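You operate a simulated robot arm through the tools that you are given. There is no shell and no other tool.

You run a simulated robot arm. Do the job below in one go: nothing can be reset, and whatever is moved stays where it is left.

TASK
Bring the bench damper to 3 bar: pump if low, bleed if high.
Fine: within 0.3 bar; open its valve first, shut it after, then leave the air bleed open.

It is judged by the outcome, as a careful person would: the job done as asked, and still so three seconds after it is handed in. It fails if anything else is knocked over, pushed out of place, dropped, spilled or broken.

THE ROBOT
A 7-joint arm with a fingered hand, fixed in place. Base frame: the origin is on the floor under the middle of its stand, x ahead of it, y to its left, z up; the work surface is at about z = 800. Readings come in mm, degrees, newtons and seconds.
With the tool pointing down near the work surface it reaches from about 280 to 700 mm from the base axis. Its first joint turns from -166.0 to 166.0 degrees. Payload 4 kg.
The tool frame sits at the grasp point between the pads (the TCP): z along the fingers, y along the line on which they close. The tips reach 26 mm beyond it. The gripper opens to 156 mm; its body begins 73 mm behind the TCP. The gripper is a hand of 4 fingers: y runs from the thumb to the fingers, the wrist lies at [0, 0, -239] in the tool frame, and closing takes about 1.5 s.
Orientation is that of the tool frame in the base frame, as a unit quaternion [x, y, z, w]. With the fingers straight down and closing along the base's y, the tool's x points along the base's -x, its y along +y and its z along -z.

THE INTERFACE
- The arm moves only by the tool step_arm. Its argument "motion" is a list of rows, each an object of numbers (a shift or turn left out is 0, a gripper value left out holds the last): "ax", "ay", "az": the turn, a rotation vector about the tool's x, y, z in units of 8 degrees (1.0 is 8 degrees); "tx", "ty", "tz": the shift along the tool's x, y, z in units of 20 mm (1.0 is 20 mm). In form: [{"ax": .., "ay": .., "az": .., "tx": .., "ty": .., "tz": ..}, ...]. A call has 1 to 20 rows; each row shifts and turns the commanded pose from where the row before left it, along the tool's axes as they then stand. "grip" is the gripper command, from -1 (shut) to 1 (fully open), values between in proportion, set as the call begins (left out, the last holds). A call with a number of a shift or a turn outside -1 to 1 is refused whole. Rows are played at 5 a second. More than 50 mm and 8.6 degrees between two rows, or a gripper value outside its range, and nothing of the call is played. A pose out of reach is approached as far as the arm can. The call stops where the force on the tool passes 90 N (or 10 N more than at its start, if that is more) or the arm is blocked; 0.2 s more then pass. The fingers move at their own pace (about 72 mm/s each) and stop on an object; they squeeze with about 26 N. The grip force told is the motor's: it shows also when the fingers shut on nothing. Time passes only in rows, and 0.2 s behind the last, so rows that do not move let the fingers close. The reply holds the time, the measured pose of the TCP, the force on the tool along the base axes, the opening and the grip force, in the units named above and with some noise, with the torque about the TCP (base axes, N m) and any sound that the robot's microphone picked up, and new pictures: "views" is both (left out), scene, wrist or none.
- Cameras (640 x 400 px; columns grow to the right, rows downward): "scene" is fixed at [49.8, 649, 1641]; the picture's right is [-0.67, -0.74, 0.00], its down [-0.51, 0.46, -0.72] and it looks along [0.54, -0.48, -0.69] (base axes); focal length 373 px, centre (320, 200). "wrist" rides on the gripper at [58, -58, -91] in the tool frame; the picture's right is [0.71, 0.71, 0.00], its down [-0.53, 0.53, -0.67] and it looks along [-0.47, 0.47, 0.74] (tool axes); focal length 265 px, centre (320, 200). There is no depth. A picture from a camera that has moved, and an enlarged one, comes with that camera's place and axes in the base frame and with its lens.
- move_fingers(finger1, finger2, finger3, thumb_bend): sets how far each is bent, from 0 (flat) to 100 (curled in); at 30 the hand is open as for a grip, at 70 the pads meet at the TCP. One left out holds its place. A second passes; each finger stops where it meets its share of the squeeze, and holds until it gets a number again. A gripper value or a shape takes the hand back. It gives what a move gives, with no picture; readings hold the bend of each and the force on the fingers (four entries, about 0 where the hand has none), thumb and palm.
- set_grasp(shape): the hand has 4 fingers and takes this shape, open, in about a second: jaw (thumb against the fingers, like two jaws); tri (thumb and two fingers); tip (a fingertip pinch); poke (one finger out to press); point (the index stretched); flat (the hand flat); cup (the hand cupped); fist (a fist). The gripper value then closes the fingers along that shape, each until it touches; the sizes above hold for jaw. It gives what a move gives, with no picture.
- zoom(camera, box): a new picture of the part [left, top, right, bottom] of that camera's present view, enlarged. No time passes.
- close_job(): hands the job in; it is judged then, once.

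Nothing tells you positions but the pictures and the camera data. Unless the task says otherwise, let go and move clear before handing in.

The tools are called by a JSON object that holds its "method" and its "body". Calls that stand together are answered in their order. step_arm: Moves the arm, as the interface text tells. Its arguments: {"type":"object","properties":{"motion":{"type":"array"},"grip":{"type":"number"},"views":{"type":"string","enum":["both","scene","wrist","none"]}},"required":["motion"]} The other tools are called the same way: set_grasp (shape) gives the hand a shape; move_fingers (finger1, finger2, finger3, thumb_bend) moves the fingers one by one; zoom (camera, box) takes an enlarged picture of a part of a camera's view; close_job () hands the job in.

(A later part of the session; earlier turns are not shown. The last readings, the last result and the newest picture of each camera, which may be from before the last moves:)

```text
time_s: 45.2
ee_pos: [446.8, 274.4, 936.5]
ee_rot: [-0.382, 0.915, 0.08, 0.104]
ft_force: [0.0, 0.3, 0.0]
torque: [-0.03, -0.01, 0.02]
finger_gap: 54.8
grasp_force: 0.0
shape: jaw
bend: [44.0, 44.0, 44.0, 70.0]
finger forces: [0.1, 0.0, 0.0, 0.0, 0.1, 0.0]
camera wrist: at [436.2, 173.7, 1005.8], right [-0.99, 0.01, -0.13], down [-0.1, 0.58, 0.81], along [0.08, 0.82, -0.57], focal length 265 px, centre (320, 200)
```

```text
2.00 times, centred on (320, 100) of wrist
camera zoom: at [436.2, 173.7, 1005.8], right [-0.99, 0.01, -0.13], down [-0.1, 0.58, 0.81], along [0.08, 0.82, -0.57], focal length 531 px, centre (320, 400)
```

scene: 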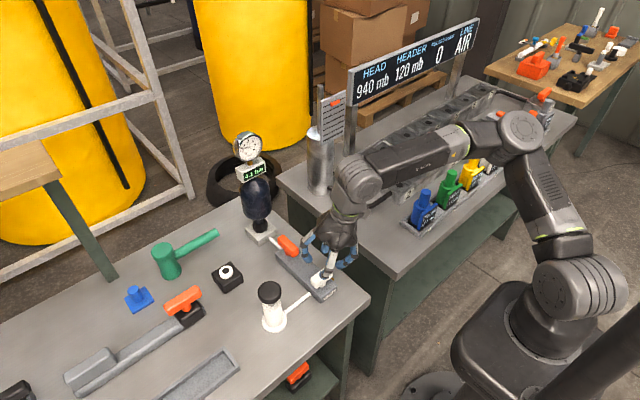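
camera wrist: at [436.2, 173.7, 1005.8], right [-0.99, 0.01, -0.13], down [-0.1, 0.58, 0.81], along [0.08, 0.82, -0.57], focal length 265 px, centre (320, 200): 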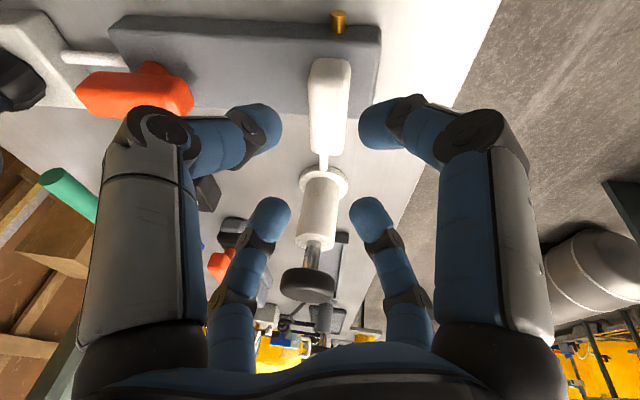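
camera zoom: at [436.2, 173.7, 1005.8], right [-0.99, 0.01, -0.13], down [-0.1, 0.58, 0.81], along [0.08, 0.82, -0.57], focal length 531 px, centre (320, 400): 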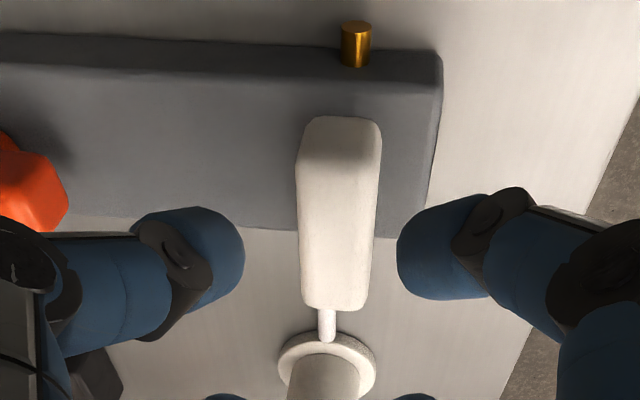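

The white bar centre is near (449.5, 278), the same geometry as the orange one. I'll line up and descend around it.

{"method": "step_arm", "body": {"motion": [{"tx": 0.006, "ty": -0.127, "tz": -0.01}, {"tx": 0.19, "ty": -0.051, "tz": 0.73}, {"tx": 0.19, "ty": -0.051, "tz": 0.73}, {"tx": 0.19, "ty": -0.051, "tz": 0.73}], "views": "none"}}

{"method": "zoom", "body": {"camera": "wrist", "box": [180, 50, 460, 250]}}

{"method": "step_arm", "body": {"motion": [{"tx": 0.19, "ty": -0.051, "tz": 0.73}], "views": "none"}}

{"method": "zoom", "body": {"camera": "wrist", "box": [180, 50, 460, 250]}}

```text
time_s: 46.2
ee_pos: [448.1, 272.5, 893.3]
ee_rot: [-0.382, 0.915, 0.079, 0.104]
ft_force: [-0.5, 0.6, -0.3]
torque: [0.01, -0.03, 0.01]
finger_gap: 54.7
grasp_force: 0.1
shape: jaw
bend: [44.0, 44.0, 44.0, 70.0]
finger forces: [0.0, 0.0, 0.2, 0.0, 0.0, 0.0]
```

```text
2.00 times, centred on (320, 150) of wrist
camera zoom: at [437.4, 170.7, 962.5], right [-0.99, 0.01, -0.13], down [-0.1, 0.58, 0.81], along [0.08, 0.82, -0.57], focal length 531 px, centre (320, 300)
```

zoom: 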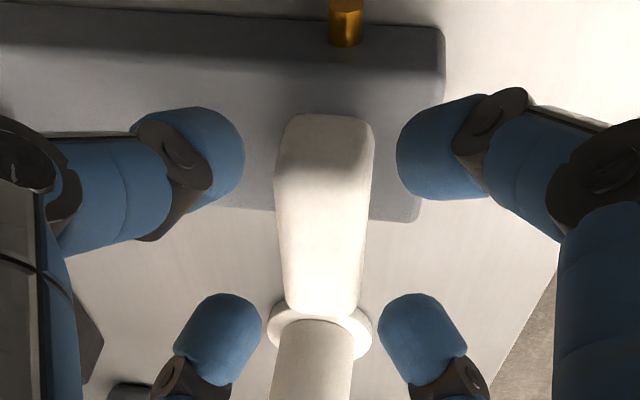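

```text
time_s: 46.6
ee_pos: [446.3, 270.8, 878.4]
ee_rot: [-0.382, 0.915, 0.079, 0.104]
ft_force: [0.8, 0.3, 0.0]
torque: [-0.01, 0.02, 0.0]
finger_gap: 54.8
grasp_force: 0.0
shape: jaw
bend: [44.0, 44.0, 44.0, 70.0]
finger forces: [0.0, 0.1, 0.0, 0.0, 0.0, 0.0]
```

```text
2.00 times, centred on (320, 150) of wrist
camera zoom: at [437.3, 169.7, 947.7], right [-0.99, 0.01, -0.13], down [-0.1, 0.58, 0.81], along [0.08, 0.82, -0.57], focal length 531 px, centre (320, 300)
```

zoom: 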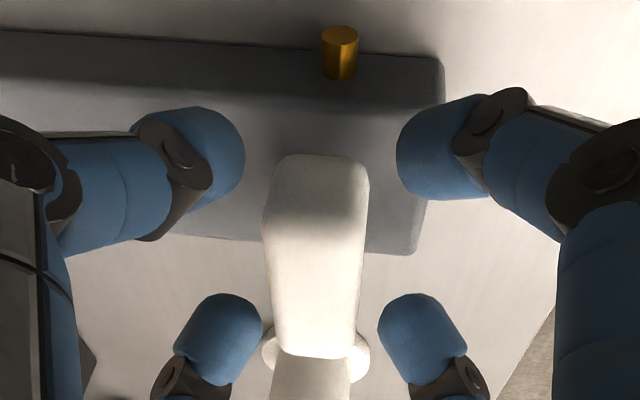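

Engaged without contact. I'll turn counter-clockwise gently up to contact and then in small steps, checking the gauge each time.

{"method": "step_arm", "body": {"motion": [{"az": -0.8}, {"az": -0.8}, {"az": -0.6}], "views": "none"}}

{"method": "step_arm", "body": {"motion": [{"az": -0.5}], "views": "none"}}

{"method": "zoom", "body": {"camera": "wrist", "box": [180, 50, 460, 250]}}

{"method": "zoom", "body": {"camera": "scene", "box": [225, 125, 285, 190]}}

```text
time_s: 47.4
ee_pos: [448.4, 270.6, 878.2]
ee_rot: [-0.517, 0.846, 0.061, 0.115]
ft_force: [1.7, -0.5, 0.1]
torque: [-0.01, -0.03, -0.09]
finger_gap: 55.0
grasp_force: 0.1
shape: jaw
bend: [44.0, 44.0, 44.0, 70.0]
finger forces: [0.0, 0.1, 1.9, 0.0, 0.0, 0.1]
```

```text
time_s: 47.8
ee_pos: [448.0, 272.4, 876.5]
ee_rot: [-0.547, 0.827, 0.058, 0.117]
ft_force: [2.7, -1.2, 0.6]
torque: [0.06, -0.02, -0.12]
finger_gap: 54.8
grasp_force: 0.0
shape: jaw
bend: [44.0, 44.0, 44.0, 70.0]
finger forces: [0.0, 0.0, 2.9, 0.1, 0.0, 0.1]
```

```text
2.00 times, centred on (320, 150) of wrist
camera zoom: at [469.0, 175.1, 951.9], right [-0.91, -0.35, -0.2], down [-0.37, 0.53, 0.76], along [-0.16, 0.77, -0.61], focal length 531 px, centre (320, 300)
```

zoom: 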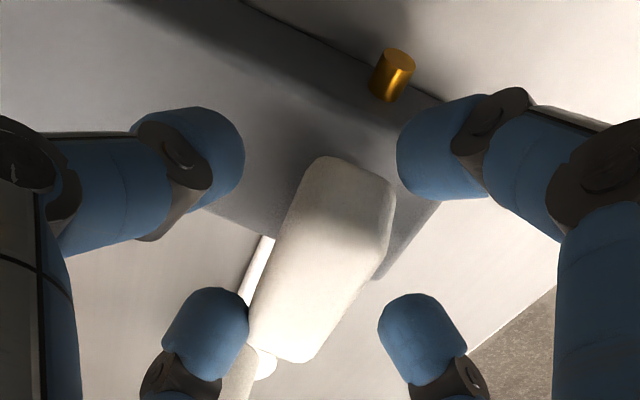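

```text
6.15 times, centred on (255, 158) of scene
camera zoom: at [49.8, 649.0, 1641.0], right [-0.67, -0.74, 0.0], down [-0.51, 0.46, -0.72], along [0.54, -0.48, -0.69], focal length 2297 px, centre (720, 462)
```

zoom: 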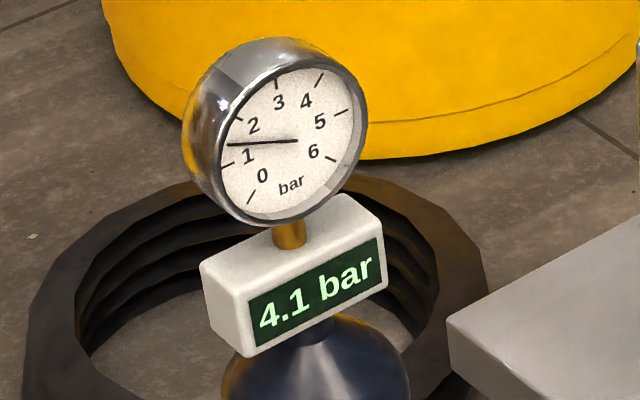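

The bar has just begun to move and the readings are unchanged. I'll continue in small steps.

{"method": "step_arm", "body": {"motion": [{"az": -0.6}, {"az": -0.6}], "views": "none"}}

{"method": "zoom", "body": {"camera": "scene", "box": [225, 125, 285, 190]}}

{"method": "zoom", "body": {"camera": "wrist", "box": [180, 50, 460, 250]}}

```text
time_s: 48.4
ee_pos: [448.0, 271.9, 876.2]
ee_rot: [-0.615, 0.778, 0.048, 0.121]
ft_force: [2.8, 0.4, 1.6]
torque: [0.05, -0.01, -0.09]
finger_gap: 55.1
grasp_force: 0.0
shape: jaw
bend: [44.0, 44.0, 44.0, 70.0]
finger forces: [0.0, 0.0, 2.1, 0.0, 0.0, 0.0]
```

```text
6.15 times, centred on (255, 158) of scene
camera zoom: at [49.8, 649.0, 1641.0], right [-0.67, -0.74, 0.0], down [-0.51, 0.46, -0.72], along [0.54, -0.48, -0.69], focal length 2297 px, centre (720, 462)
```

zoom: 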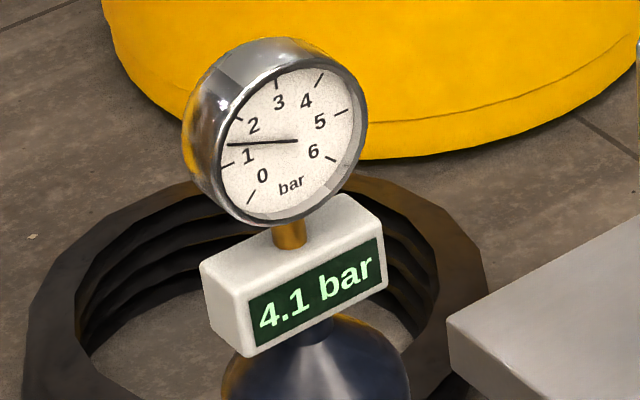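

```text
2.00 times, centred on (320, 150) of wrist
camera zoom: at [480.3, 181.7, 954.6], right [-0.84, -0.5, -0.23], down [-0.48, 0.47, 0.74], along [-0.26, 0.73, -0.64], focal length 531 px, centre (320, 300)
```

zoom: 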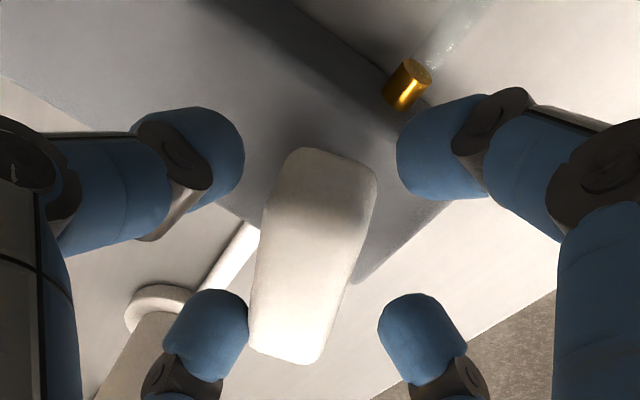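

There's a faint jet at the brass outlet, so the bleed is cracked open. I'll wait a few tenths of a second and watch which instrument changes.

{"method": "step_arm", "body": {"motion": [{"tz": 0}], "views": "none"}}

{"method": "zoom", "body": {"camera": "scene", "box": [225, 125, 285, 190]}}

{"method": "zoom", "body": {"camera": "wrist", "box": [180, 50, 460, 250]}}

```text
time_s: 48.8
ee_pos: [448.4, 272.5, 876.0]
ee_rot: [-0.614, 0.778, 0.048, 0.122]
ft_force: [2.3, 0.9, 1.0]
torque: [0.05, -0.03, -0.03]
finger_gap: 54.8
grasp_force: 0.0
shape: jaw
bend: [44.0, 44.0, 44.0, 70.0]
finger forces: [0.0, 0.0, 1.8, 0.1, 0.0, 0.0]
```

```text
6.15 times, centred on (255, 158) of scene
camera zoom: at [49.8, 649.0, 1641.0], right [-0.67, -0.74, 0.0], down [-0.51, 0.46, -0.72], along [0.54, -0.48, -0.69], focal length 2297 px, centre (720, 462)
```

zoom: 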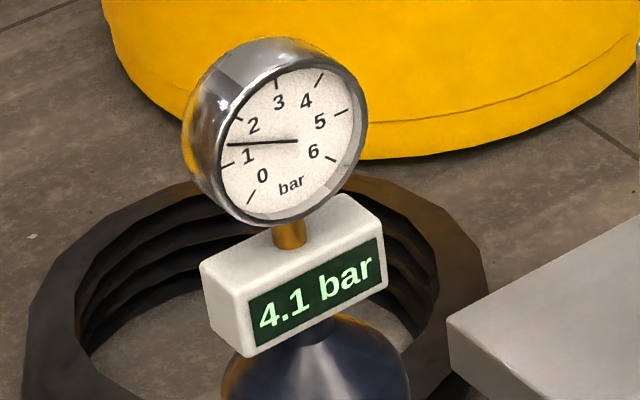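

```text
2.00 times, centred on (320, 150) of wrist
camera zoom: at [480.4, 181.6, 954.6], right [-0.84, -0.5, -0.23], down [-0.48, 0.47, 0.74], along [-0.26, 0.73, -0.64], focal length 531 px, centre (320, 300)
```

zoom: 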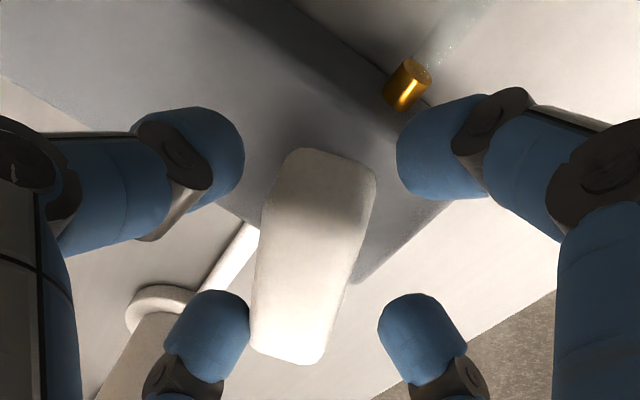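

The jet continues. I'll wait a little longer and re-read both gauges.

{"method": "step_arm", "body": {"motion": [{"tz": 0}, {"tz": 0}, {"tz": 0}], "views": "none"}}

{"method": "zoom", "body": {"camera": "scene", "box": [225, 125, 285, 190]}}

```text
time_s: 49.6
ee_pos: [448.3, 271.7, 876.5]
ee_rot: [-0.614, 0.778, 0.048, 0.122]
ft_force: [1.3, 0.7, 0.8]
torque: [0.03, -0.01, -0.04]
finger_gap: 55.0
grasp_force: 0.3
shape: jaw
bend: [44.0, 44.0, 44.0, 70.0]
finger forces: [0.0, 0.0, 1.5, 0.1, 0.0, 0.0]
```

```text
6.15 times, centred on (255, 158) of scene
camera zoom: at [49.8, 649.0, 1641.0], right [-0.67, -0.74, 0.0], down [-0.51, 0.46, -0.72], along [0.54, -0.48, -0.69], focal length 2297 px, centre (720, 462)
```

zoom: 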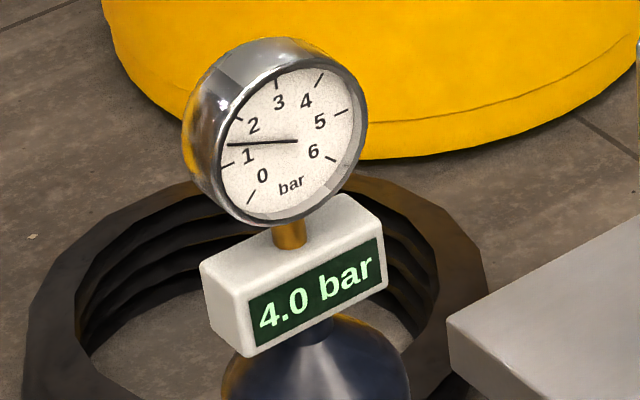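

The digital readout fell to 4.0 while the dial didn't move, so the dial is probably stuck and the display is live. I'll keep bleeding slowly and watch both.

{"method": "step_arm", "body": {"motion": [{"tz": 0}, {"tz": 0}, {"tz": 0}, {"tz": 0}, {"tz": 0}, {"tz": 0}, {"tz": 0}, {"tz": 0}], "views": "none"}}

{"method": "zoom", "body": {"camera": "scene", "box": [225, 125, 285, 190]}}

```text
time_s: 51.4
ee_pos: [449.0, 273.0, 877.2]
ee_rot: [-0.614, 0.778, 0.048, 0.122]
ft_force: [1.1, 0.9, 0.6]
torque: [0.06, 0.01, -0.03]
finger_gap: 54.8
grasp_force: 0.1
shape: jaw
bend: [44.0, 44.0, 44.0, 70.0]
finger forces: [0.0, 0.1, 1.1, 0.0, 0.0, 0.0]
```

```text
6.15 times, centred on (255, 158) of scene
camera zoom: at [49.8, 649.0, 1641.0], right [-0.67, -0.74, 0.0], down [-0.51, 0.46, -0.72], along [0.54, -0.48, -0.69], focal length 2297 px, centre (720, 462)
```

zoom: 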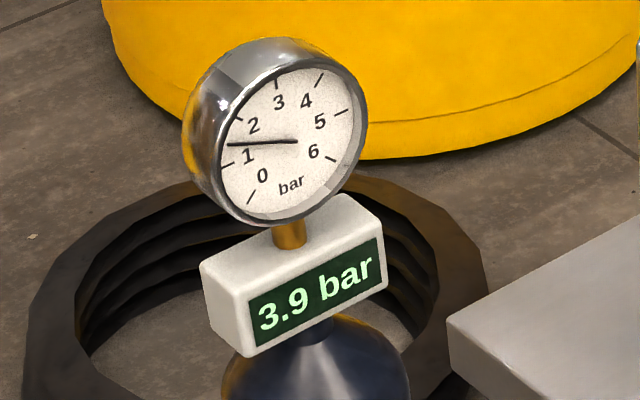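

The display is clearly live and falling about 0.07 bar/s, and the dial is stuck. I'll keep bleeding at this slow rate.

{"method": "step_arm", "body": {"motion": [{"tz": 0}, {"tz": 0}, {"tz": 0}, {"tz": 0}, {"tz": 0}, {"tz": 0}, {"tz": 0}, {"tz": 0}, {"tz": 0}, {"tz": 0}, {"tz": 0}, {"tz": 0}, {"tz": 0}, {"tz": 0}, {"tz": 0}, {"tz": 0}, {"tz": 0}, {"tz": 0}, {"tz": 0}, {"tz": 0}], "views": "none"}}

{"method": "zoom", "body": {"camera": "scene", "box": [225, 125, 285, 190]}}

```text
time_s: 55.6
ee_pos: [447.1, 272.6, 878.8]
ee_rot: [-0.614, 0.779, 0.048, 0.121]
ft_force: [0.8, 1.1, 0.3]
torque: [0.0, 0.0, 0.03]
finger_gap: 54.9
grasp_force: 0.0
shape: jaw
bend: [44.0, 44.0, 44.0, 70.0]
finger forces: [0.0, 0.1, 0.5, 0.0, 0.0, 0.0]
```

```text
6.15 times, centred on (255, 158) of scene
camera zoom: at [49.8, 649.0, 1641.0], right [-0.67, -0.74, 0.0], down [-0.51, 0.46, -0.72], along [0.54, -0.48, -0.69], focal length 2297 px, centre (720, 462)
```

zoom: 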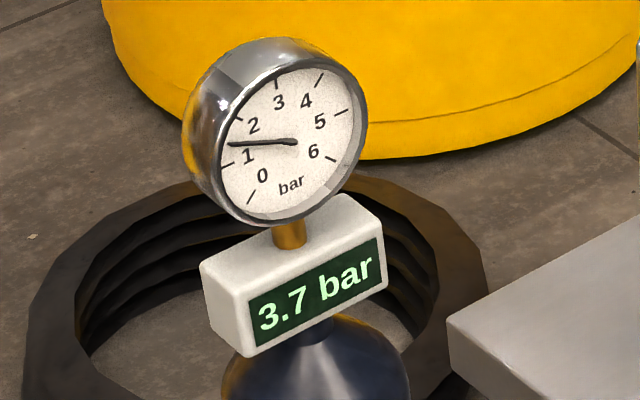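

The display reads 3.7. I'll keep bleeding and check again.

{"method": "step_arm", "body": {"motion": [{"tz": 0}, {"tz": 0}, {"tz": 0}, {"tz": 0}, {"tz": 0}, {"tz": 0}, {"tz": 0}, {"tz": 0}, {"tz": 0}, {"tz": 0}, {"tz": 0}, {"tz": 0}, {"tz": 0}, {"tz": 0}, {"tz": 0}, {"tz": 0}, {"tz": 0}, {"tz": 0}, {"tz": 0}, {"tz": 0}], "views": "none"}}

{"method": "zoom", "body": {"camera": "scene", "box": [225, 125, 285, 190]}}

{"method": "zoom", "body": {"camera": "wrist", "box": [180, 50, 460, 250]}}

```text
time_s: 59.8
ee_pos: [448.4, 273.2, 876.9]
ee_rot: [-0.614, 0.778, 0.048, 0.122]
ft_force: [0.5, -0.4, 0.5]
torque: [0.02, -0.02, 0.02]
finger_gap: 54.7
grasp_force: 0.0
shape: jaw
bend: [44.0, 44.0, 44.0, 70.0]
finger forces: [0.0, 0.0, 0.4, 0.0, 0.1, 0.0]
```

```text
6.15 times, centred on (255, 158) of scene
camera zoom: at [49.8, 649.0, 1641.0], right [-0.67, -0.74, 0.0], down [-0.51, 0.46, -0.72], along [0.54, -0.48, -0.69], focal length 2297 px, centre (720, 462)
```

zoom: 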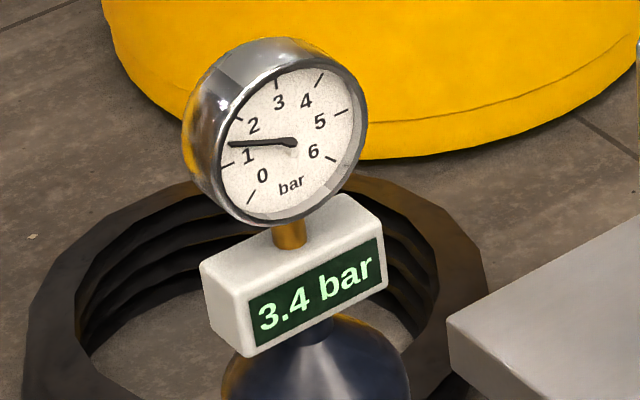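

```text
2.00 times, centred on (320, 150) of wrist
camera zoom: at [480.3, 181.5, 954.6], right [-0.84, -0.5, -0.23], down [-0.48, 0.47, 0.74], along [-0.26, 0.73, -0.64], focal length 531 px, centre (320, 300)
```

zoom: 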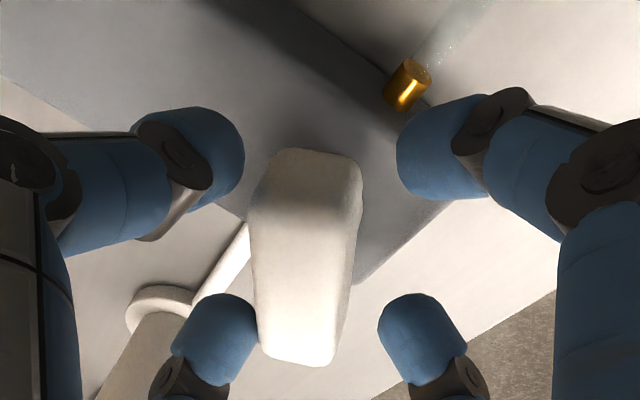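

The display reads 3.4. I'll take a high zoom of the dial to be sure it's stuck, since time only passes in moves.

{"method": "zoom", "body": {"camera": "scene", "box": [230, 128, 270, 153]}}

```text
16.00 times, centred on (250, 140) of scene
camera zoom: at [49.8, 649.0, 1641.0], right [-0.67, -0.74, 0.0], down [-0.51, 0.46, -0.72], along [0.54, -0.48, -0.69], focal length 5973 px, centre (1440, 1152)
```

zoom: 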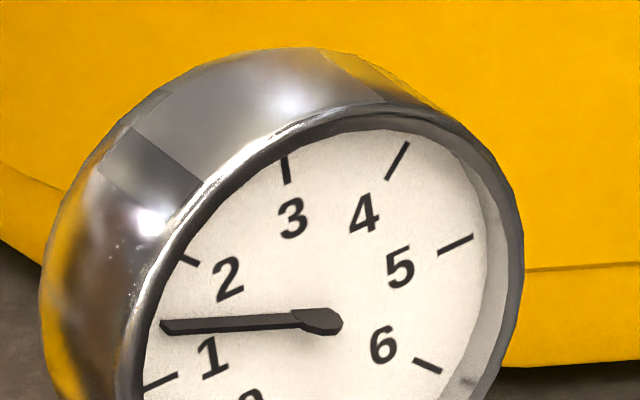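

The needle points the same way throughout, so the dial can't be read and the display is the one to trust. I'll bleed a bit more toward 3.1 and then start closing.

{"method": "step_arm", "body": {"motion": [{"tz": 0}, {"tz": 0}, {"tz": 0}, {"tz": 0}, {"tz": 0}, {"tz": 0}, {"tz": 0}, {"tz": 0}, {"tz": 0}, {"tz": 0}, {"tz": 0}, {"tz": 0}], "views": "none"}}

{"method": "zoom", "body": {"camera": "scene", "box": [225, 125, 285, 190]}}

```text
time_s: 62.4
ee_pos: [448.1, 271.7, 877.7]
ee_rot: [-0.613, 0.779, 0.049, 0.122]
ft_force: [0.2, 0.1, 0.8]
torque: [0.04, -0.02, 0.0]
finger_gap: 55.1
grasp_force: 0.1
shape: jaw
bend: [44.0, 44.0, 44.0, 70.0]
finger forces: [0.1, 0.1, 0.3, 0.0, 0.1, 0.0]
```

```text
6.15 times, centred on (255, 158) of scene
camera zoom: at [49.8, 649.0, 1641.0], right [-0.67, -0.74, 0.0], down [-0.51, 0.46, -0.72], along [0.54, -0.48, -0.69], focal length 2297 px, centre (720, 462)
```

zoom: 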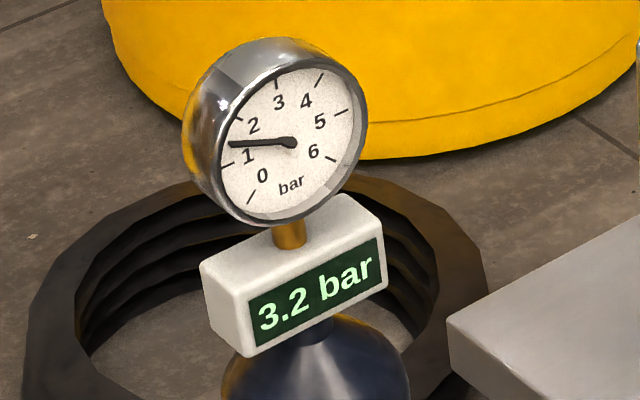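

The display reads 3.2 with the bleed still flowing slowly. I'll now turn the bar back clockwise to shut the bleed.

{"method": "step_arm", "body": {"motion": [{"az": 0.9}, {"az": 0.9}, {"az": 0.9}, {"az": 0.9}, {"az": 0.9}], "views": "none"}}

{"method": "zoom", "body": {"camera": "scene", "box": [225, 125, 285, 190]}}

{"method": "zoom", "body": {"camera": "wrist", "box": [180, 50, 460, 250]}}

```text
time_s: 63.6
ee_pos: [448.4, 272.7, 876.8]
ee_rot: [-0.343, 0.93, 0.084, 0.099]
ft_force: [-2.2, 0.3, -0.7]
torque: [0.01, 0.0, 0.06]
finger_gap: 54.8
grasp_force: 0.1
shape: jaw
bend: [44.0, 44.0, 44.0, 70.0]
finger forces: [0.0, 2.0, 0.1, 0.0, 0.0, 0.0]
```

```text
6.15 times, centred on (255, 158) of scene
camera zoom: at [49.8, 649.0, 1641.0], right [-0.67, -0.74, 0.0], down [-0.51, 0.46, -0.72], along [0.54, -0.48, -0.69], focal length 2297 px, centre (720, 462)
```

zoom: 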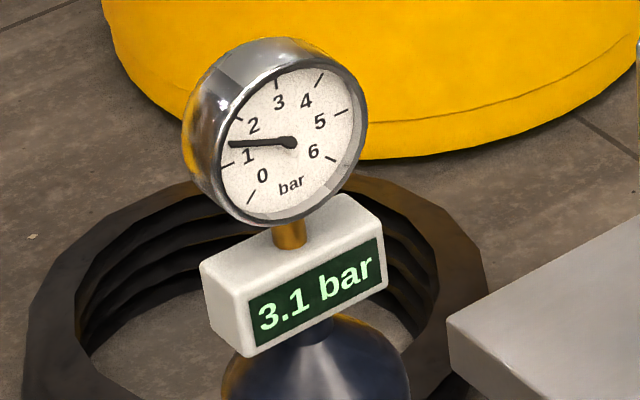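

```text
2.00 times, centred on (320, 150) of wrist
camera zoom: at [432.0, 170.7, 946.1], right [-0.99, 0.09, -0.11], down [-0.04, 0.57, 0.82], along [0.14, 0.82, -0.56], focal length 531 px, centre (320, 300)
```

zoom: 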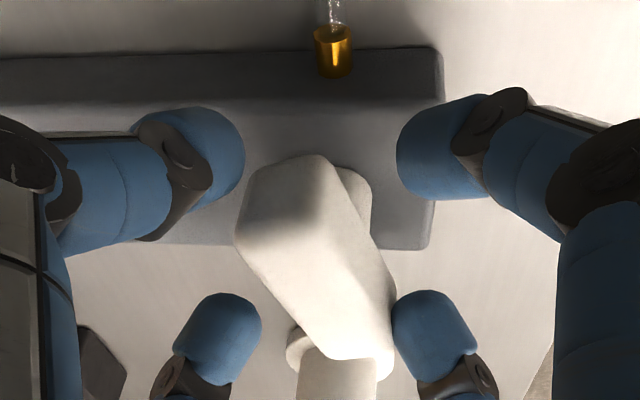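

The jet is still on and the display reads 3.1, with the finger now pushing the bar. I'll continue clockwise to the shut stop.

{"method": "step_arm", "body": {"motion": [{"az": 0.9}, {"az": 0.9}, {"az": 0.9}], "views": "none"}}

{"method": "zoom", "body": {"camera": "scene", "box": [225, 125, 285, 190]}}

{"method": "zoom", "body": {"camera": "wrist", "box": [180, 50, 460, 250]}}

```text
time_s: 64.4
ee_pos: [447.6, 272.2, 877.4]
ee_rot: [-0.163, 0.978, 0.101, 0.083]
ft_force: [-4.8, -0.5, -1.2]
torque: [-0.06, 0.05, 0.2]
finger_gap: 55.2
grasp_force: 0.0
shape: jaw
bend: [44.0, 44.0, 44.0, 70.0]
finger forces: [0.1, 4.7, 0.0, 0.0, 0.1, 0.0]
```

```text
6.15 times, centred on (255, 158) of scene
camera zoom: at [49.8, 649.0, 1641.0], right [-0.67, -0.74, 0.0], down [-0.51, 0.46, -0.72], along [0.54, -0.48, -0.69], focal length 2297 px, centre (720, 462)
```

zoom: 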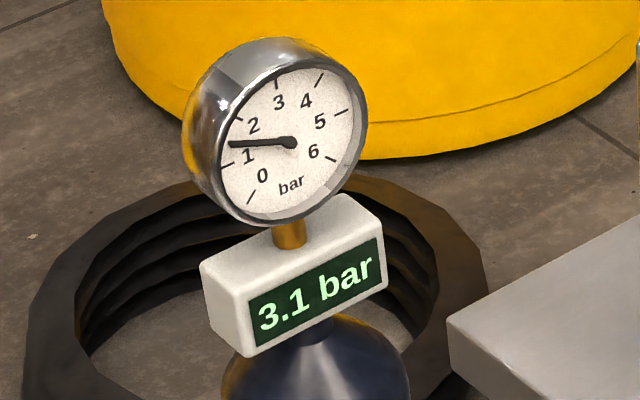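

```text
2.00 times, centred on (320, 150) of wrist
camera zoom: at [402.0, 179.0, 944.1], right [-0.9, 0.44, -0.02], down [0.23, 0.5, 0.84], along [0.38, 0.75, -0.55], focal length 531 px, centre (320, 300)
```

zoom: 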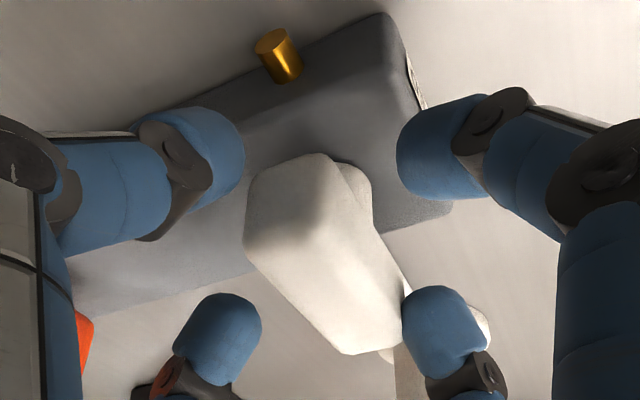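

The jet has stopped and the display holds 3.1. I'll turn a touch more to the stop and let a second pass to confirm that the pressure holds.

{"method": "step_arm", "body": {"motion": [{"az": 0.4}, {"tz": 0}, {"tz": 0}, {"tz": 0}, {"tz": 0}, {"tz": 0}], "views": "none"}}

{"method": "zoom", "body": {"camera": "scene", "box": [225, 125, 285, 190]}}

{"method": "zoom", "body": {"camera": "wrist", "box": [180, 50, 460, 250]}}

{"method": "zoom", "body": {"camera": "scene", "box": [260, 210, 356, 310]}}

```text
time_s: 65.8
ee_pos: [448.9, 273.1, 878.3]
ee_rot: [-0.137, 0.982, 0.104, 0.081]
ft_force: [-4.3, -0.9, -1.5]
torque: [-0.04, 0.06, 0.12]
finger_gap: 55.2
grasp_force: 0.1
shape: jaw
bend: [44.0, 44.0, 44.0, 70.0]
finger forces: [0.1, 4.6, 0.1, 0.0, 0.1, 0.1]
```

```text
6.15 times, centred on (255, 158) of scene
camera zoom: at [49.8, 649.0, 1641.0], right [-0.67, -0.74, 0.0], down [-0.51, 0.46, -0.72], along [0.54, -0.48, -0.69], focal length 2297 px, centre (720, 462)
```

zoom: 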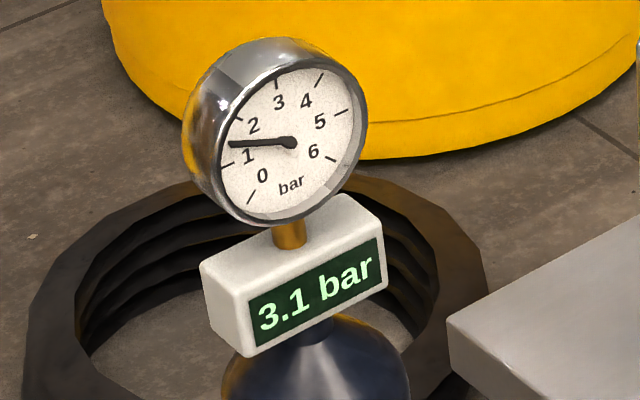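

```text
2.00 times, centred on (320, 150) of wrist
camera zoom: at [398.6, 181.1, 944.3], right [-0.87, 0.49, 0.0], down [0.26, 0.48, 0.84], along [0.41, 0.73, -0.55], focal length 531 px, centre (320, 300)
```

zoom: 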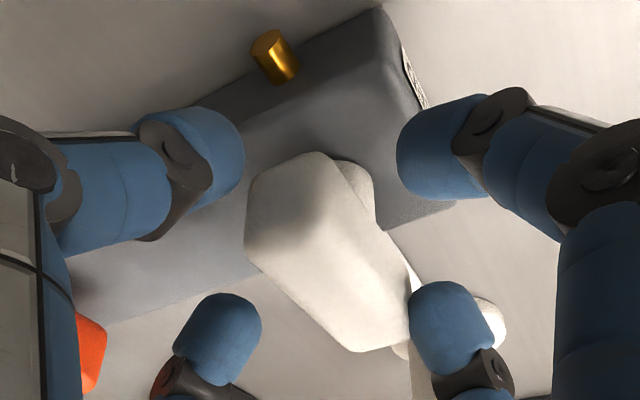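

```text
4.00 times, centred on (308, 260) of scene
camera zoom: at [49.8, 649.0, 1641.0], right [-0.67, -0.74, 0.0], down [-0.51, 0.46, -0.72], along [0.54, -0.48, -0.69], focal length 1493 px, centre (368, -40)
```

zoom: 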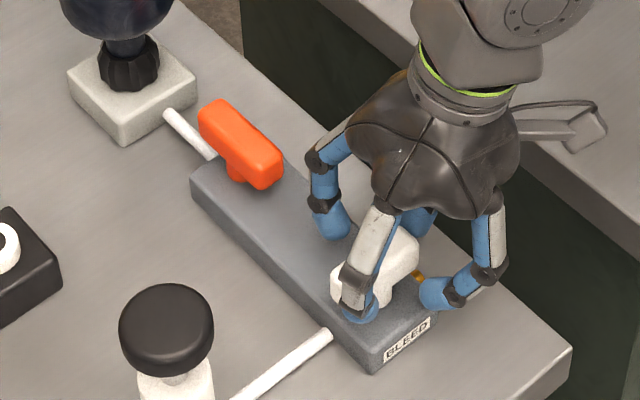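

The bleed is shut and the pressure is holding steady at 3.1 bar. I'll back off, lift clear, and return to the orange valve to shut it.

{"method": "step_arm", "body": {"motion": [{"az": -1}, {"az": -1}, {"az": -1}, {"tx": -0.243, "ty": 0.089, "tz": -0.966}, {"tx": -0.243, "ty": 0.089, "tz": -0.966}, {"tx": -0.243, "ty": 0.089, "tz": -0.966}], "views": "wrist"}}

{"method": "zoom", "body": {"camera": "scene", "box": [260, 210, 356, 310]}}

```text
time_s: 67.2
ee_pos: [448.9, 270.3, 935.2]
ee_rot: [-0.336, 0.933, 0.084, 0.1]
ft_force: [0.5, -0.4, -0.1]
torque: [0.01, -0.02, 0.02]
finger_gap: 54.9
grasp_force: 0.0
shape: jaw
bend: [44.0, 44.0, 44.0, 70.0]
finger forces: [0.0, 0.0, 0.0, 0.1, 0.0, 0.0]
camera wrist: at [431.1, 169.2, 1004.3], right [-0.99, 0.1, -0.11], down [-0.03, 0.57, 0.82], along [0.15, 0.81, -0.56], focal length 265 px, centre (320, 200)
```

wrist: 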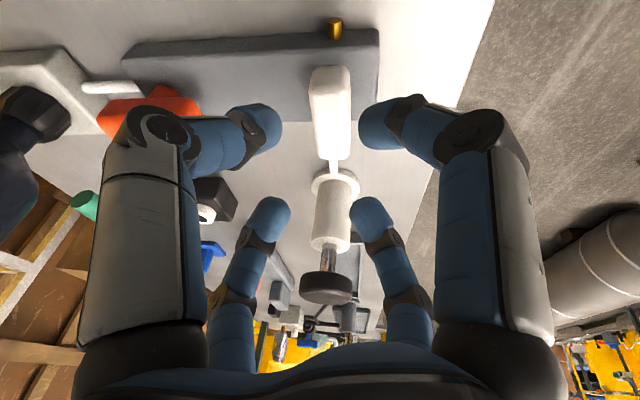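

```text
4.00 times, centred on (308, 260) of scene
camera zoom: at [49.8, 649.0, 1641.0], right [-0.67, -0.74, 0.0], down [-0.51, 0.46, -0.72], along [0.54, -0.48, -0.69], focal length 1493 px, centre (368, -40)
```

zoom: 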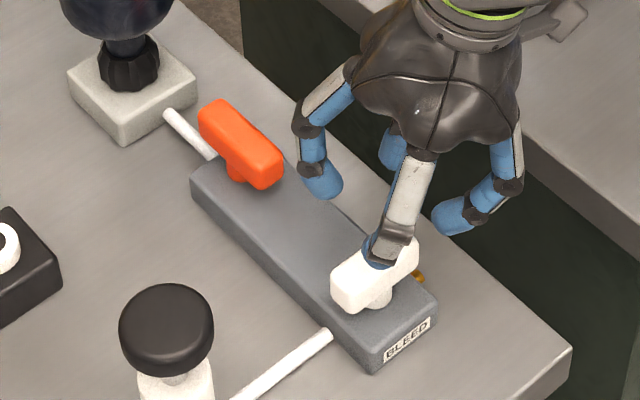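

The white handle is crosswise, so it's shut. I'm moving over to the orange valve, which lies along the block (open).

{"method": "step_arm", "body": {"motion": [{"tx": -0.853, "ty": -0.694, "tz": 0.126}, {"tx": -0.853, "ty": -0.694, "tz": 0.126}, {"tx": -0.853, "ty": -0.694, "tz": 0.126}, {"tx": -0.853, "ty": -0.694, "tz": 0.126}, {"tx": -0.853, "ty": -0.694, "tz": 0.126}, {"tx": -0.853, "ty": -0.694, "tz": 0.126}, {"az": -0.8}], "views": "wrist"}}

{"method": "zoom", "body": {"camera": "wrist", "box": [180, 0, 460, 200]}}

{"method": "zoom", "body": {"camera": "scene", "box": [225, 125, 285, 190]}}

```text
time_s: 68.8
ee_pos: [581.0, 274.5, 938.9]
ee_rot: [-0.389, 0.912, 0.078, 0.105]
ft_force: [-0.3, -0.3, 0.3]
torque: [0.0, 0.02, -0.03]
finger_gap: 54.8
grasp_force: 0.1
shape: jaw
bend: [44.0, 44.0, 44.0, 70.0]
finger forces: [0.0, 0.1, 0.0, 0.0, 0.0, 0.0]
camera wrist: at [573.3, 173.1, 1008.7], right [-0.99, -0.01, -0.13], down [-0.11, 0.58, 0.81], along [0.07, 0.82, -0.57], focal length 265 px, centre (320, 200)
```

wrist: 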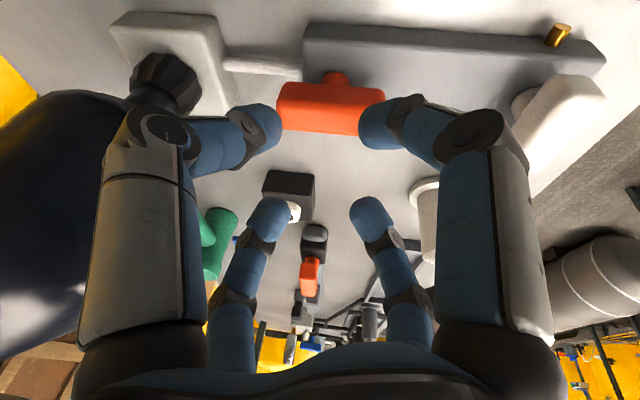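

```text
2.00 times, centred on (320, 100) of wrist
camera zoom: at [573.3, 173.1, 1008.7], right [-0.99, -0.01, -0.13], down [-0.11, 0.58, 0.81], along [0.07, 0.82, -0.57], focal length 531 px, centre (320, 400)
```

zoom: 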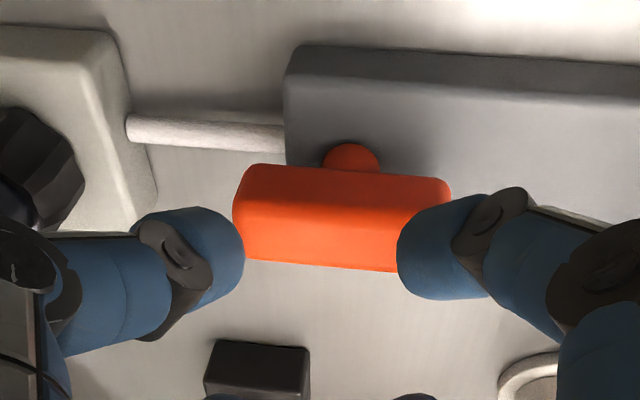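

```text
6.15 times, centred on (255, 158) of scene
camera zoom: at [49.8, 649.0, 1641.0], right [-0.67, -0.74, 0.0], down [-0.51, 0.46, -0.72], along [0.54, -0.48, -0.69], focal length 2297 px, centre (720, 462)
```

zoom: 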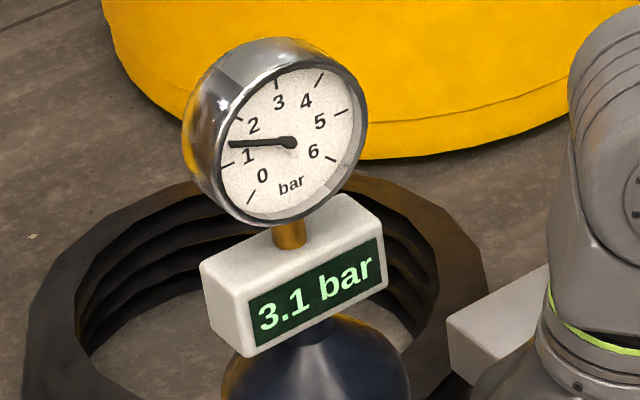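

The pressure holds at 3.1 and the bar sits centred between the finger pairs. I'll descend around it.

{"method": "step_arm", "body": {"motion": [{"tx": -0.102, "ty": -0.038, "tz": 0.024}, {"tx": 0.199, "ty": -0.048, "tz": 0.761}, {"tx": 0.199, "ty": -0.048, "tz": 0.761}, {"tx": 0.199, "ty": -0.048, "tz": 0.761}], "views": "none"}}

{"method": "zoom", "body": {"camera": "wrist", "box": [180, 50, 460, 250]}}

{"method": "step_arm", "body": {"motion": [{"tx": 0.199, "ty": -0.048, "tz": 0.761}], "views": "none"}}

{"method": "zoom", "body": {"camera": "wrist", "box": [180, 50, 460, 250]}}

```text
time_s: 69.8
ee_pos: [582.3, 277.2, 892.9]
ee_rot: [-0.388, 0.912, 0.079, 0.105]
ft_force: [-0.3, 0.3, 0.8]
torque: [-0.02, 0.03, 0.02]
finger_gap: 54.8
grasp_force: 0.0
shape: jaw
bend: [44.0, 44.0, 44.0, 70.0]
finger forces: [0.0, 0.0, 0.0, 0.1, 0.0, 0.0]
```

```text
2.00 times, centred on (320, 150) of wrist
camera zoom: at [574.3, 175.2, 962.6], right [-0.99, -0.01, -0.13], down [-0.11, 0.58, 0.81], along [0.07, 0.82, -0.57], focal length 531 px, centre (320, 300)
```

zoom: 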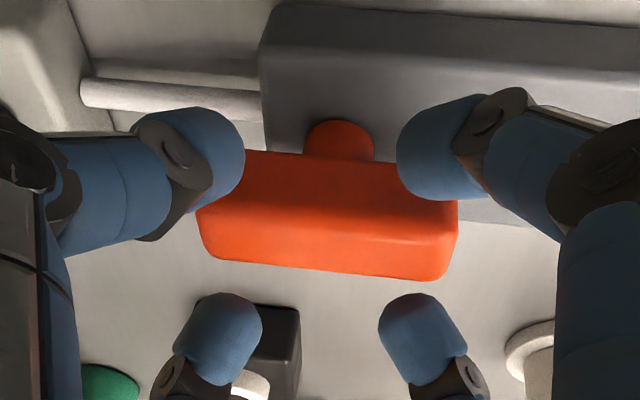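

```text
time_s: 70.2
ee_pos: [583.4, 277.7, 875.1]
ee_rot: [-0.388, 0.912, 0.077, 0.104]
ft_force: [0.1, 0.0, -0.3]
torque: [-0.01, -0.02, 0.01]
finger_gap: 54.9
grasp_force: 0.1
shape: jaw
bend: [44.0, 44.0, 44.0, 70.0]
finger forces: [0.0, 0.1, 0.1, 0.1, 0.1, 0.1]
```

```text
2.00 times, centred on (320, 150) of wrist
camera zoom: at [574.8, 175.1, 946.1], right [-0.99, -0.01, -0.13], down [-0.11, 0.58, 0.81], along [0.07, 0.82, -0.57], focal length 531 px, centre (320, 300)
```

zoom: 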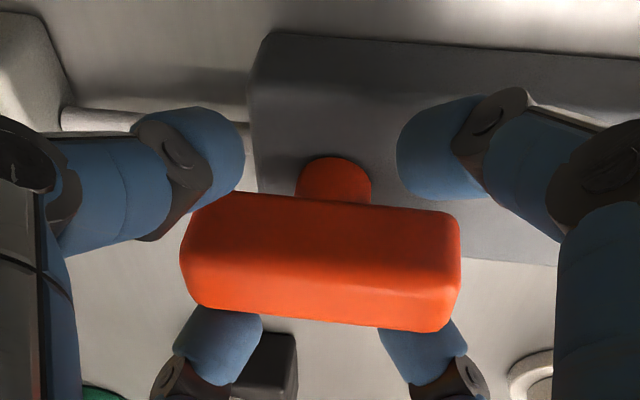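

Engaged with no contact. I'll turn clockwise for the first part of shutting the valve.

{"method": "step_arm", "body": {"motion": [{"az": 0.9}, {"az": 0.9}, {"az": 0.9}, {"az": 0.9}], "views": "none"}}

{"method": "zoom", "body": {"camera": "wrist", "box": [180, 50, 460, 250]}}

{"method": "step_arm", "body": {"motion": [{"az": 0.9}, {"az": 0.9}], "views": "none"}}

{"method": "zoom", "body": {"camera": "wrist", "box": [180, 50, 460, 250]}}

{"method": "zoom", "body": {"camera": "scene", "box": [230, 125, 346, 260]}}

```text
time_s: 71.2
ee_pos: [583.2, 275.2, 877.6]
ee_rot: [-0.149, 0.98, 0.102, 0.082]
ft_force: [0.2, 3.3, 1.4]
torque: [0.04, -0.05, 0.09]
finger_gap: 54.9
grasp_force: 0.0
shape: jaw
bend: [44.0, 44.0, 44.0, 70.0]
finger forces: [0.1, 0.0, 2.2, 0.0, 0.0, 0.0]
```

```text
2.00 times, centred on (320, 150) of wrist
camera zoom: at [535.1, 183.0, 943.5], right [-0.88, 0.47, -0.01], down [0.25, 0.49, 0.84], along [0.4, 0.74, -0.55], focal length 531 px, centre (320, 300)
```

zoom: 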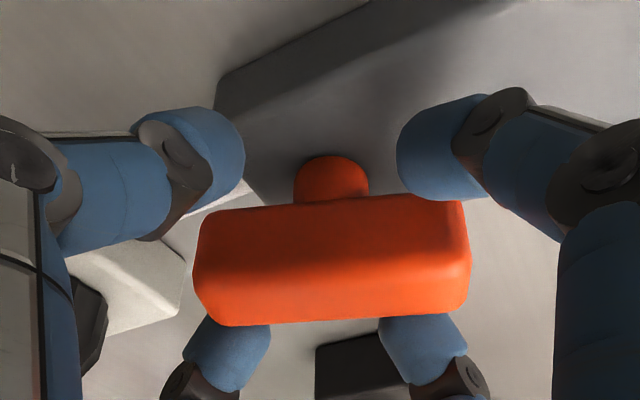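

```text
time_s: 71.8
ee_pos: [584.6, 274.6, 877.1]
ee_rot: [-0.025, 0.991, 0.111, 0.068]
ft_force: [0.4, 2.7, 0.3]
torque: [0.04, -0.03, 0.07]
finger_gap: 54.6
grasp_force: 0.0
shape: jaw
bend: [44.0, 44.0, 44.0, 70.0]
finger forces: [0.0, 0.1, 2.1, 0.0, 0.1, 0.1]
```

```text
2.00 times, centred on (320, 150) of wrist
camera zoom: at [518.7, 195.1, 944.4], right [-0.75, 0.66, 0.05], down [0.4, 0.38, 0.83], along [0.53, 0.64, -0.55], focal length 531 px, centre (320, 300)
```

zoom: 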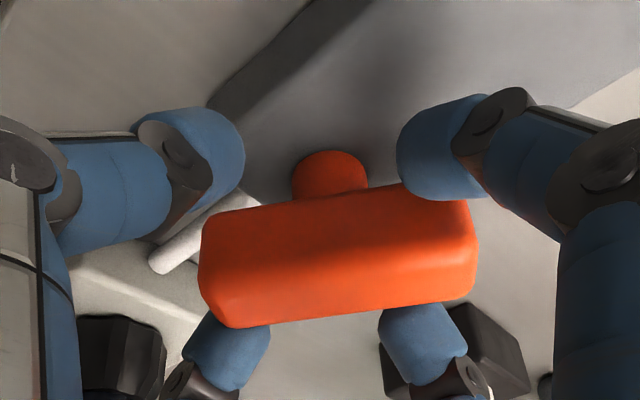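

```text
2.96 times, centred on (288, 192) of scene
camera zoom: at [49.8, 649.0, 1641.0], right [-0.67, -0.74, 0.0], down [-0.51, 0.46, -0.72], along [0.54, -0.48, -0.69], focal length 1106 px, centre (415, 222)
```

zoom: 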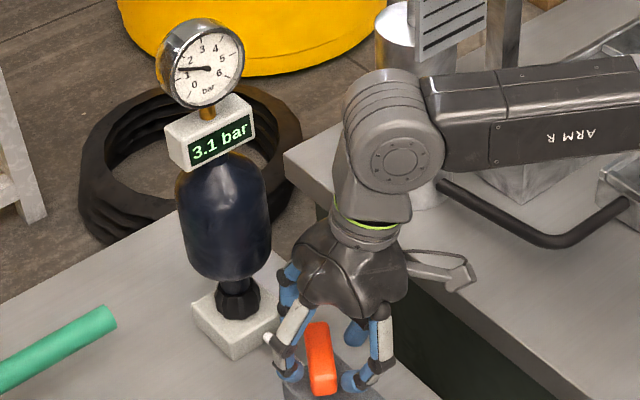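

The bar follows and is now about 35° from open. I'll try a little further before re-gripping.

{"method": "step_arm", "body": {"motion": [{"az": 0.9}, {"az": 0.9}], "views": "none"}}

{"method": "zoom", "body": {"camera": "wrist", "box": [180, 50, 460, 250]}}

```text
time_s: 72.4
ee_pos: [584.3, 275.2, 875.8]
ee_rot: [0.1, 0.986, 0.119, 0.053]
ft_force: [0.1, 2.2, 1.0]
torque: [0.01, -0.04, 0.05]
finger_gap: 55.1
grasp_force: 0.1
shape: jaw
bend: [44.0, 44.0, 44.0, 70.0]
finger forces: [0.1, 0.0, 1.8, 0.1, 0.2, 0.0]
```

```text
2.00 times, centred on (320, 150) of wrist
camera zoom: at [506.0, 210.6, 945.3], right [-0.56, 0.82, 0.12], down [0.52, 0.24, 0.82], along [0.64, 0.52, -0.56], focal length 531 px, centre (320, 300)
```

zoom: 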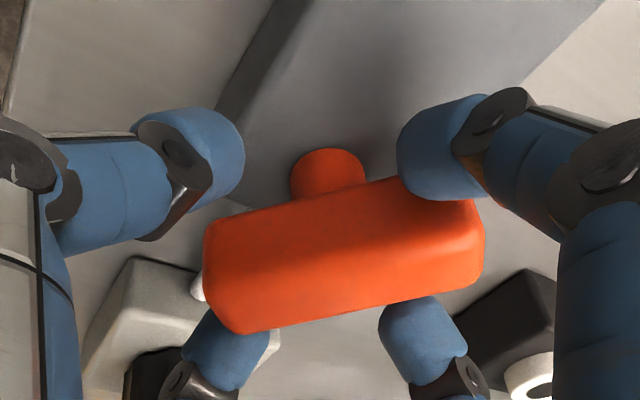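

It's still free. Two more rows in this direction, watching for a wrist limit.

{"method": "step_arm", "body": {"motion": [{"az": 0.9}, {"az": 0.9}], "views": "none"}}

{"method": "zoom", "body": {"camera": "wrist", "box": [180, 50, 460, 250]}}

```text
time_s: 73.0
ee_pos: [585.3, 274.7, 877.5]
ee_rot: [0.223, 0.966, 0.125, 0.039]
ft_force: [1.2, 2.0, 0.6]
torque: [0.05, -0.06, 0.04]
finger_gap: 54.5
grasp_force: 0.1
shape: jaw
bend: [44.0, 44.0, 44.0, 70.0]
finger forces: [0.3, 0.0, 1.6, 0.1, 0.1, 0.1]
```

```text
2.00 times, centred on (320, 150) of wrist
camera zoom: at [496.8, 228.3, 948.6], right [-0.34, 0.93, 0.17], down [0.61, 0.08, 0.79], along [0.72, 0.37, -0.59], focal length 531 px, centre (320, 300)
```

zoom: 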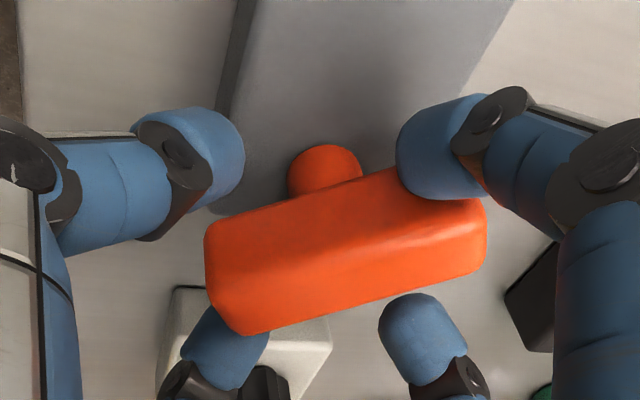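

No limit yet. I'll continue clockwise.

{"method": "step_arm", "body": {"motion": [{"az": 0.9}, {"az": 0.9}], "views": "none"}}

{"method": "zoom", "body": {"camera": "wrist", "box": [180, 50, 460, 250]}}

{"method": "zoom", "body": {"camera": "scene", "box": [230, 125, 346, 260]}}

```text
time_s: 73.6
ee_pos: [580.3, 241.1, 883.9]
ee_rot: [0.34, 0.931, 0.131, 0.021]
ft_force: [2.4, 2.7, 2.7]
torque: [0.1, -0.11, -0.01]
finger_gap: 55.7
grasp_force: 0.0
shape: jaw
bend: [44.0, 42.0, 44.0, 70.0]
finger forces: [0.0, 3.5, 0.0, 0.0, 0.0, 0.1]
out of reach, approached as far as the arm can: row 1, 2
```

```text
2.00 times, centred on (320, 150) of wrist
camera zoom: at [488.6, 214.2, 958.3], right [-0.1, 0.97, 0.22], down [0.65, -0.1, 0.76], along [0.76, 0.22, -0.62], focal length 531 px, centre (320, 300)
```

zoom: 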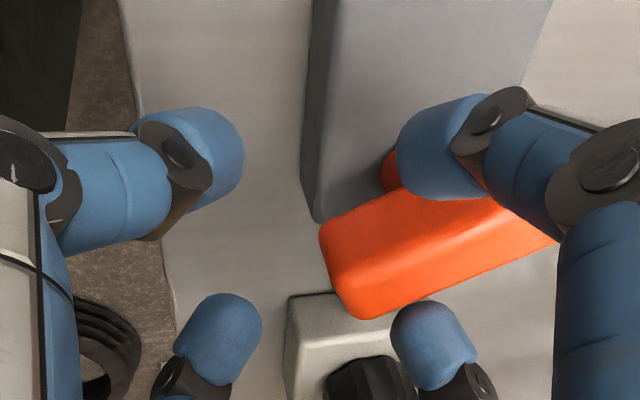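

```text
2.96 times, centred on (288, 192) of scene
camera zoom: at [49.8, 649.0, 1641.0], right [-0.67, -0.74, 0.0], down [-0.51, 0.46, -0.72], along [0.54, -0.48, -0.69], focal length 1106 px, centre (415, 222)
```

zoom: 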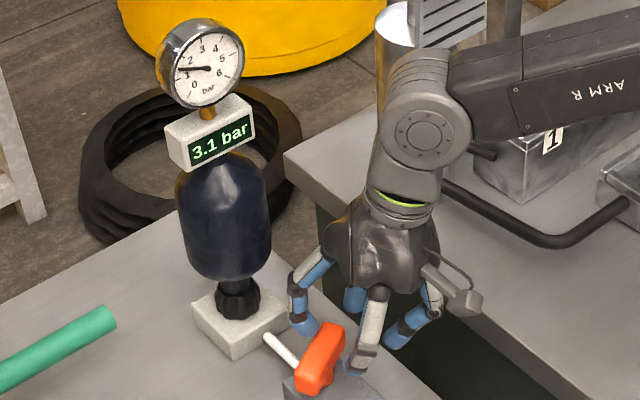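

I hit the wrist limit there and the hand slid about 34 mm toward the robot. There was only a few newtons of contact and nothing was displaced. I'll ease off the bar, lift straight up, then re-grip with the hand rolled the other way.

{"method": "step_arm", "body": {"motion": [{"tx": -0.094, "ty": 0.224, "tz": 0.055}, {"tx": 0.05, "ty": 0.258, "tz": -0.965}, {"tx": 0.05, "ty": 0.258, "tz": -0.965}, {"tx": 0.05, "ty": 0.258, "tz": -0.965}], "views": "wrist"}}

{"method": "zoom", "body": {"camera": "scene", "box": [230, 125, 346, 260]}}

```text
time_s: 74.6
ee_pos: [583.9, 241.6, 942.3]
ee_rot: [0.341, 0.931, 0.127, 0.023]
ft_force: [-0.4, 0.0, 0.1]
torque: [0.02, -0.01, 0.02]
finger_gap: 54.8
grasp_force: 0.0
shape: jaw
bend: [44.0, 44.0, 44.0, 70.0]
finger forces: [0.1, 0.0, 0.0, 0.1, 0.0, 0.0]
out of reach, approached as far as the arm can: row 1
camera wrist: at [492.1, 213.6, 1018.7], right [-0.1, 0.97, 0.21], down [0.65, -0.1, 0.76], along [0.76, 0.21, -0.62], focal length 265 px, centre (320, 200)
```

wrist: 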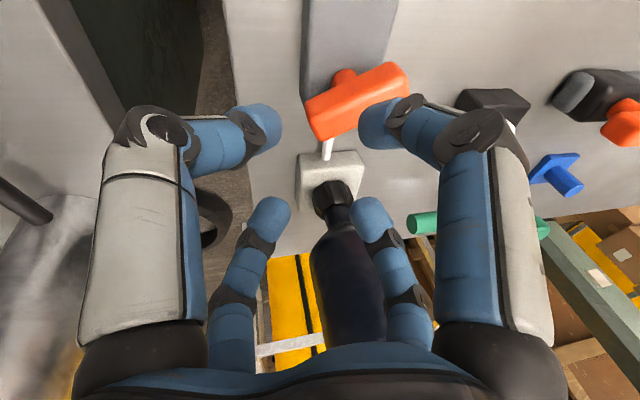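

```text
2.96 times, centred on (288, 192) of scene
camera zoom: at [49.8, 649.0, 1641.0], right [-0.67, -0.74, 0.0], down [-0.51, 0.46, -0.72], along [0.54, -0.48, -0.69], focal length 1106 px, centre (415, 222)
```

zoom: 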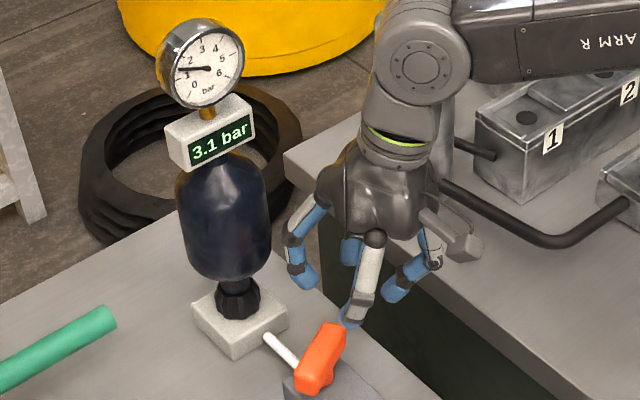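

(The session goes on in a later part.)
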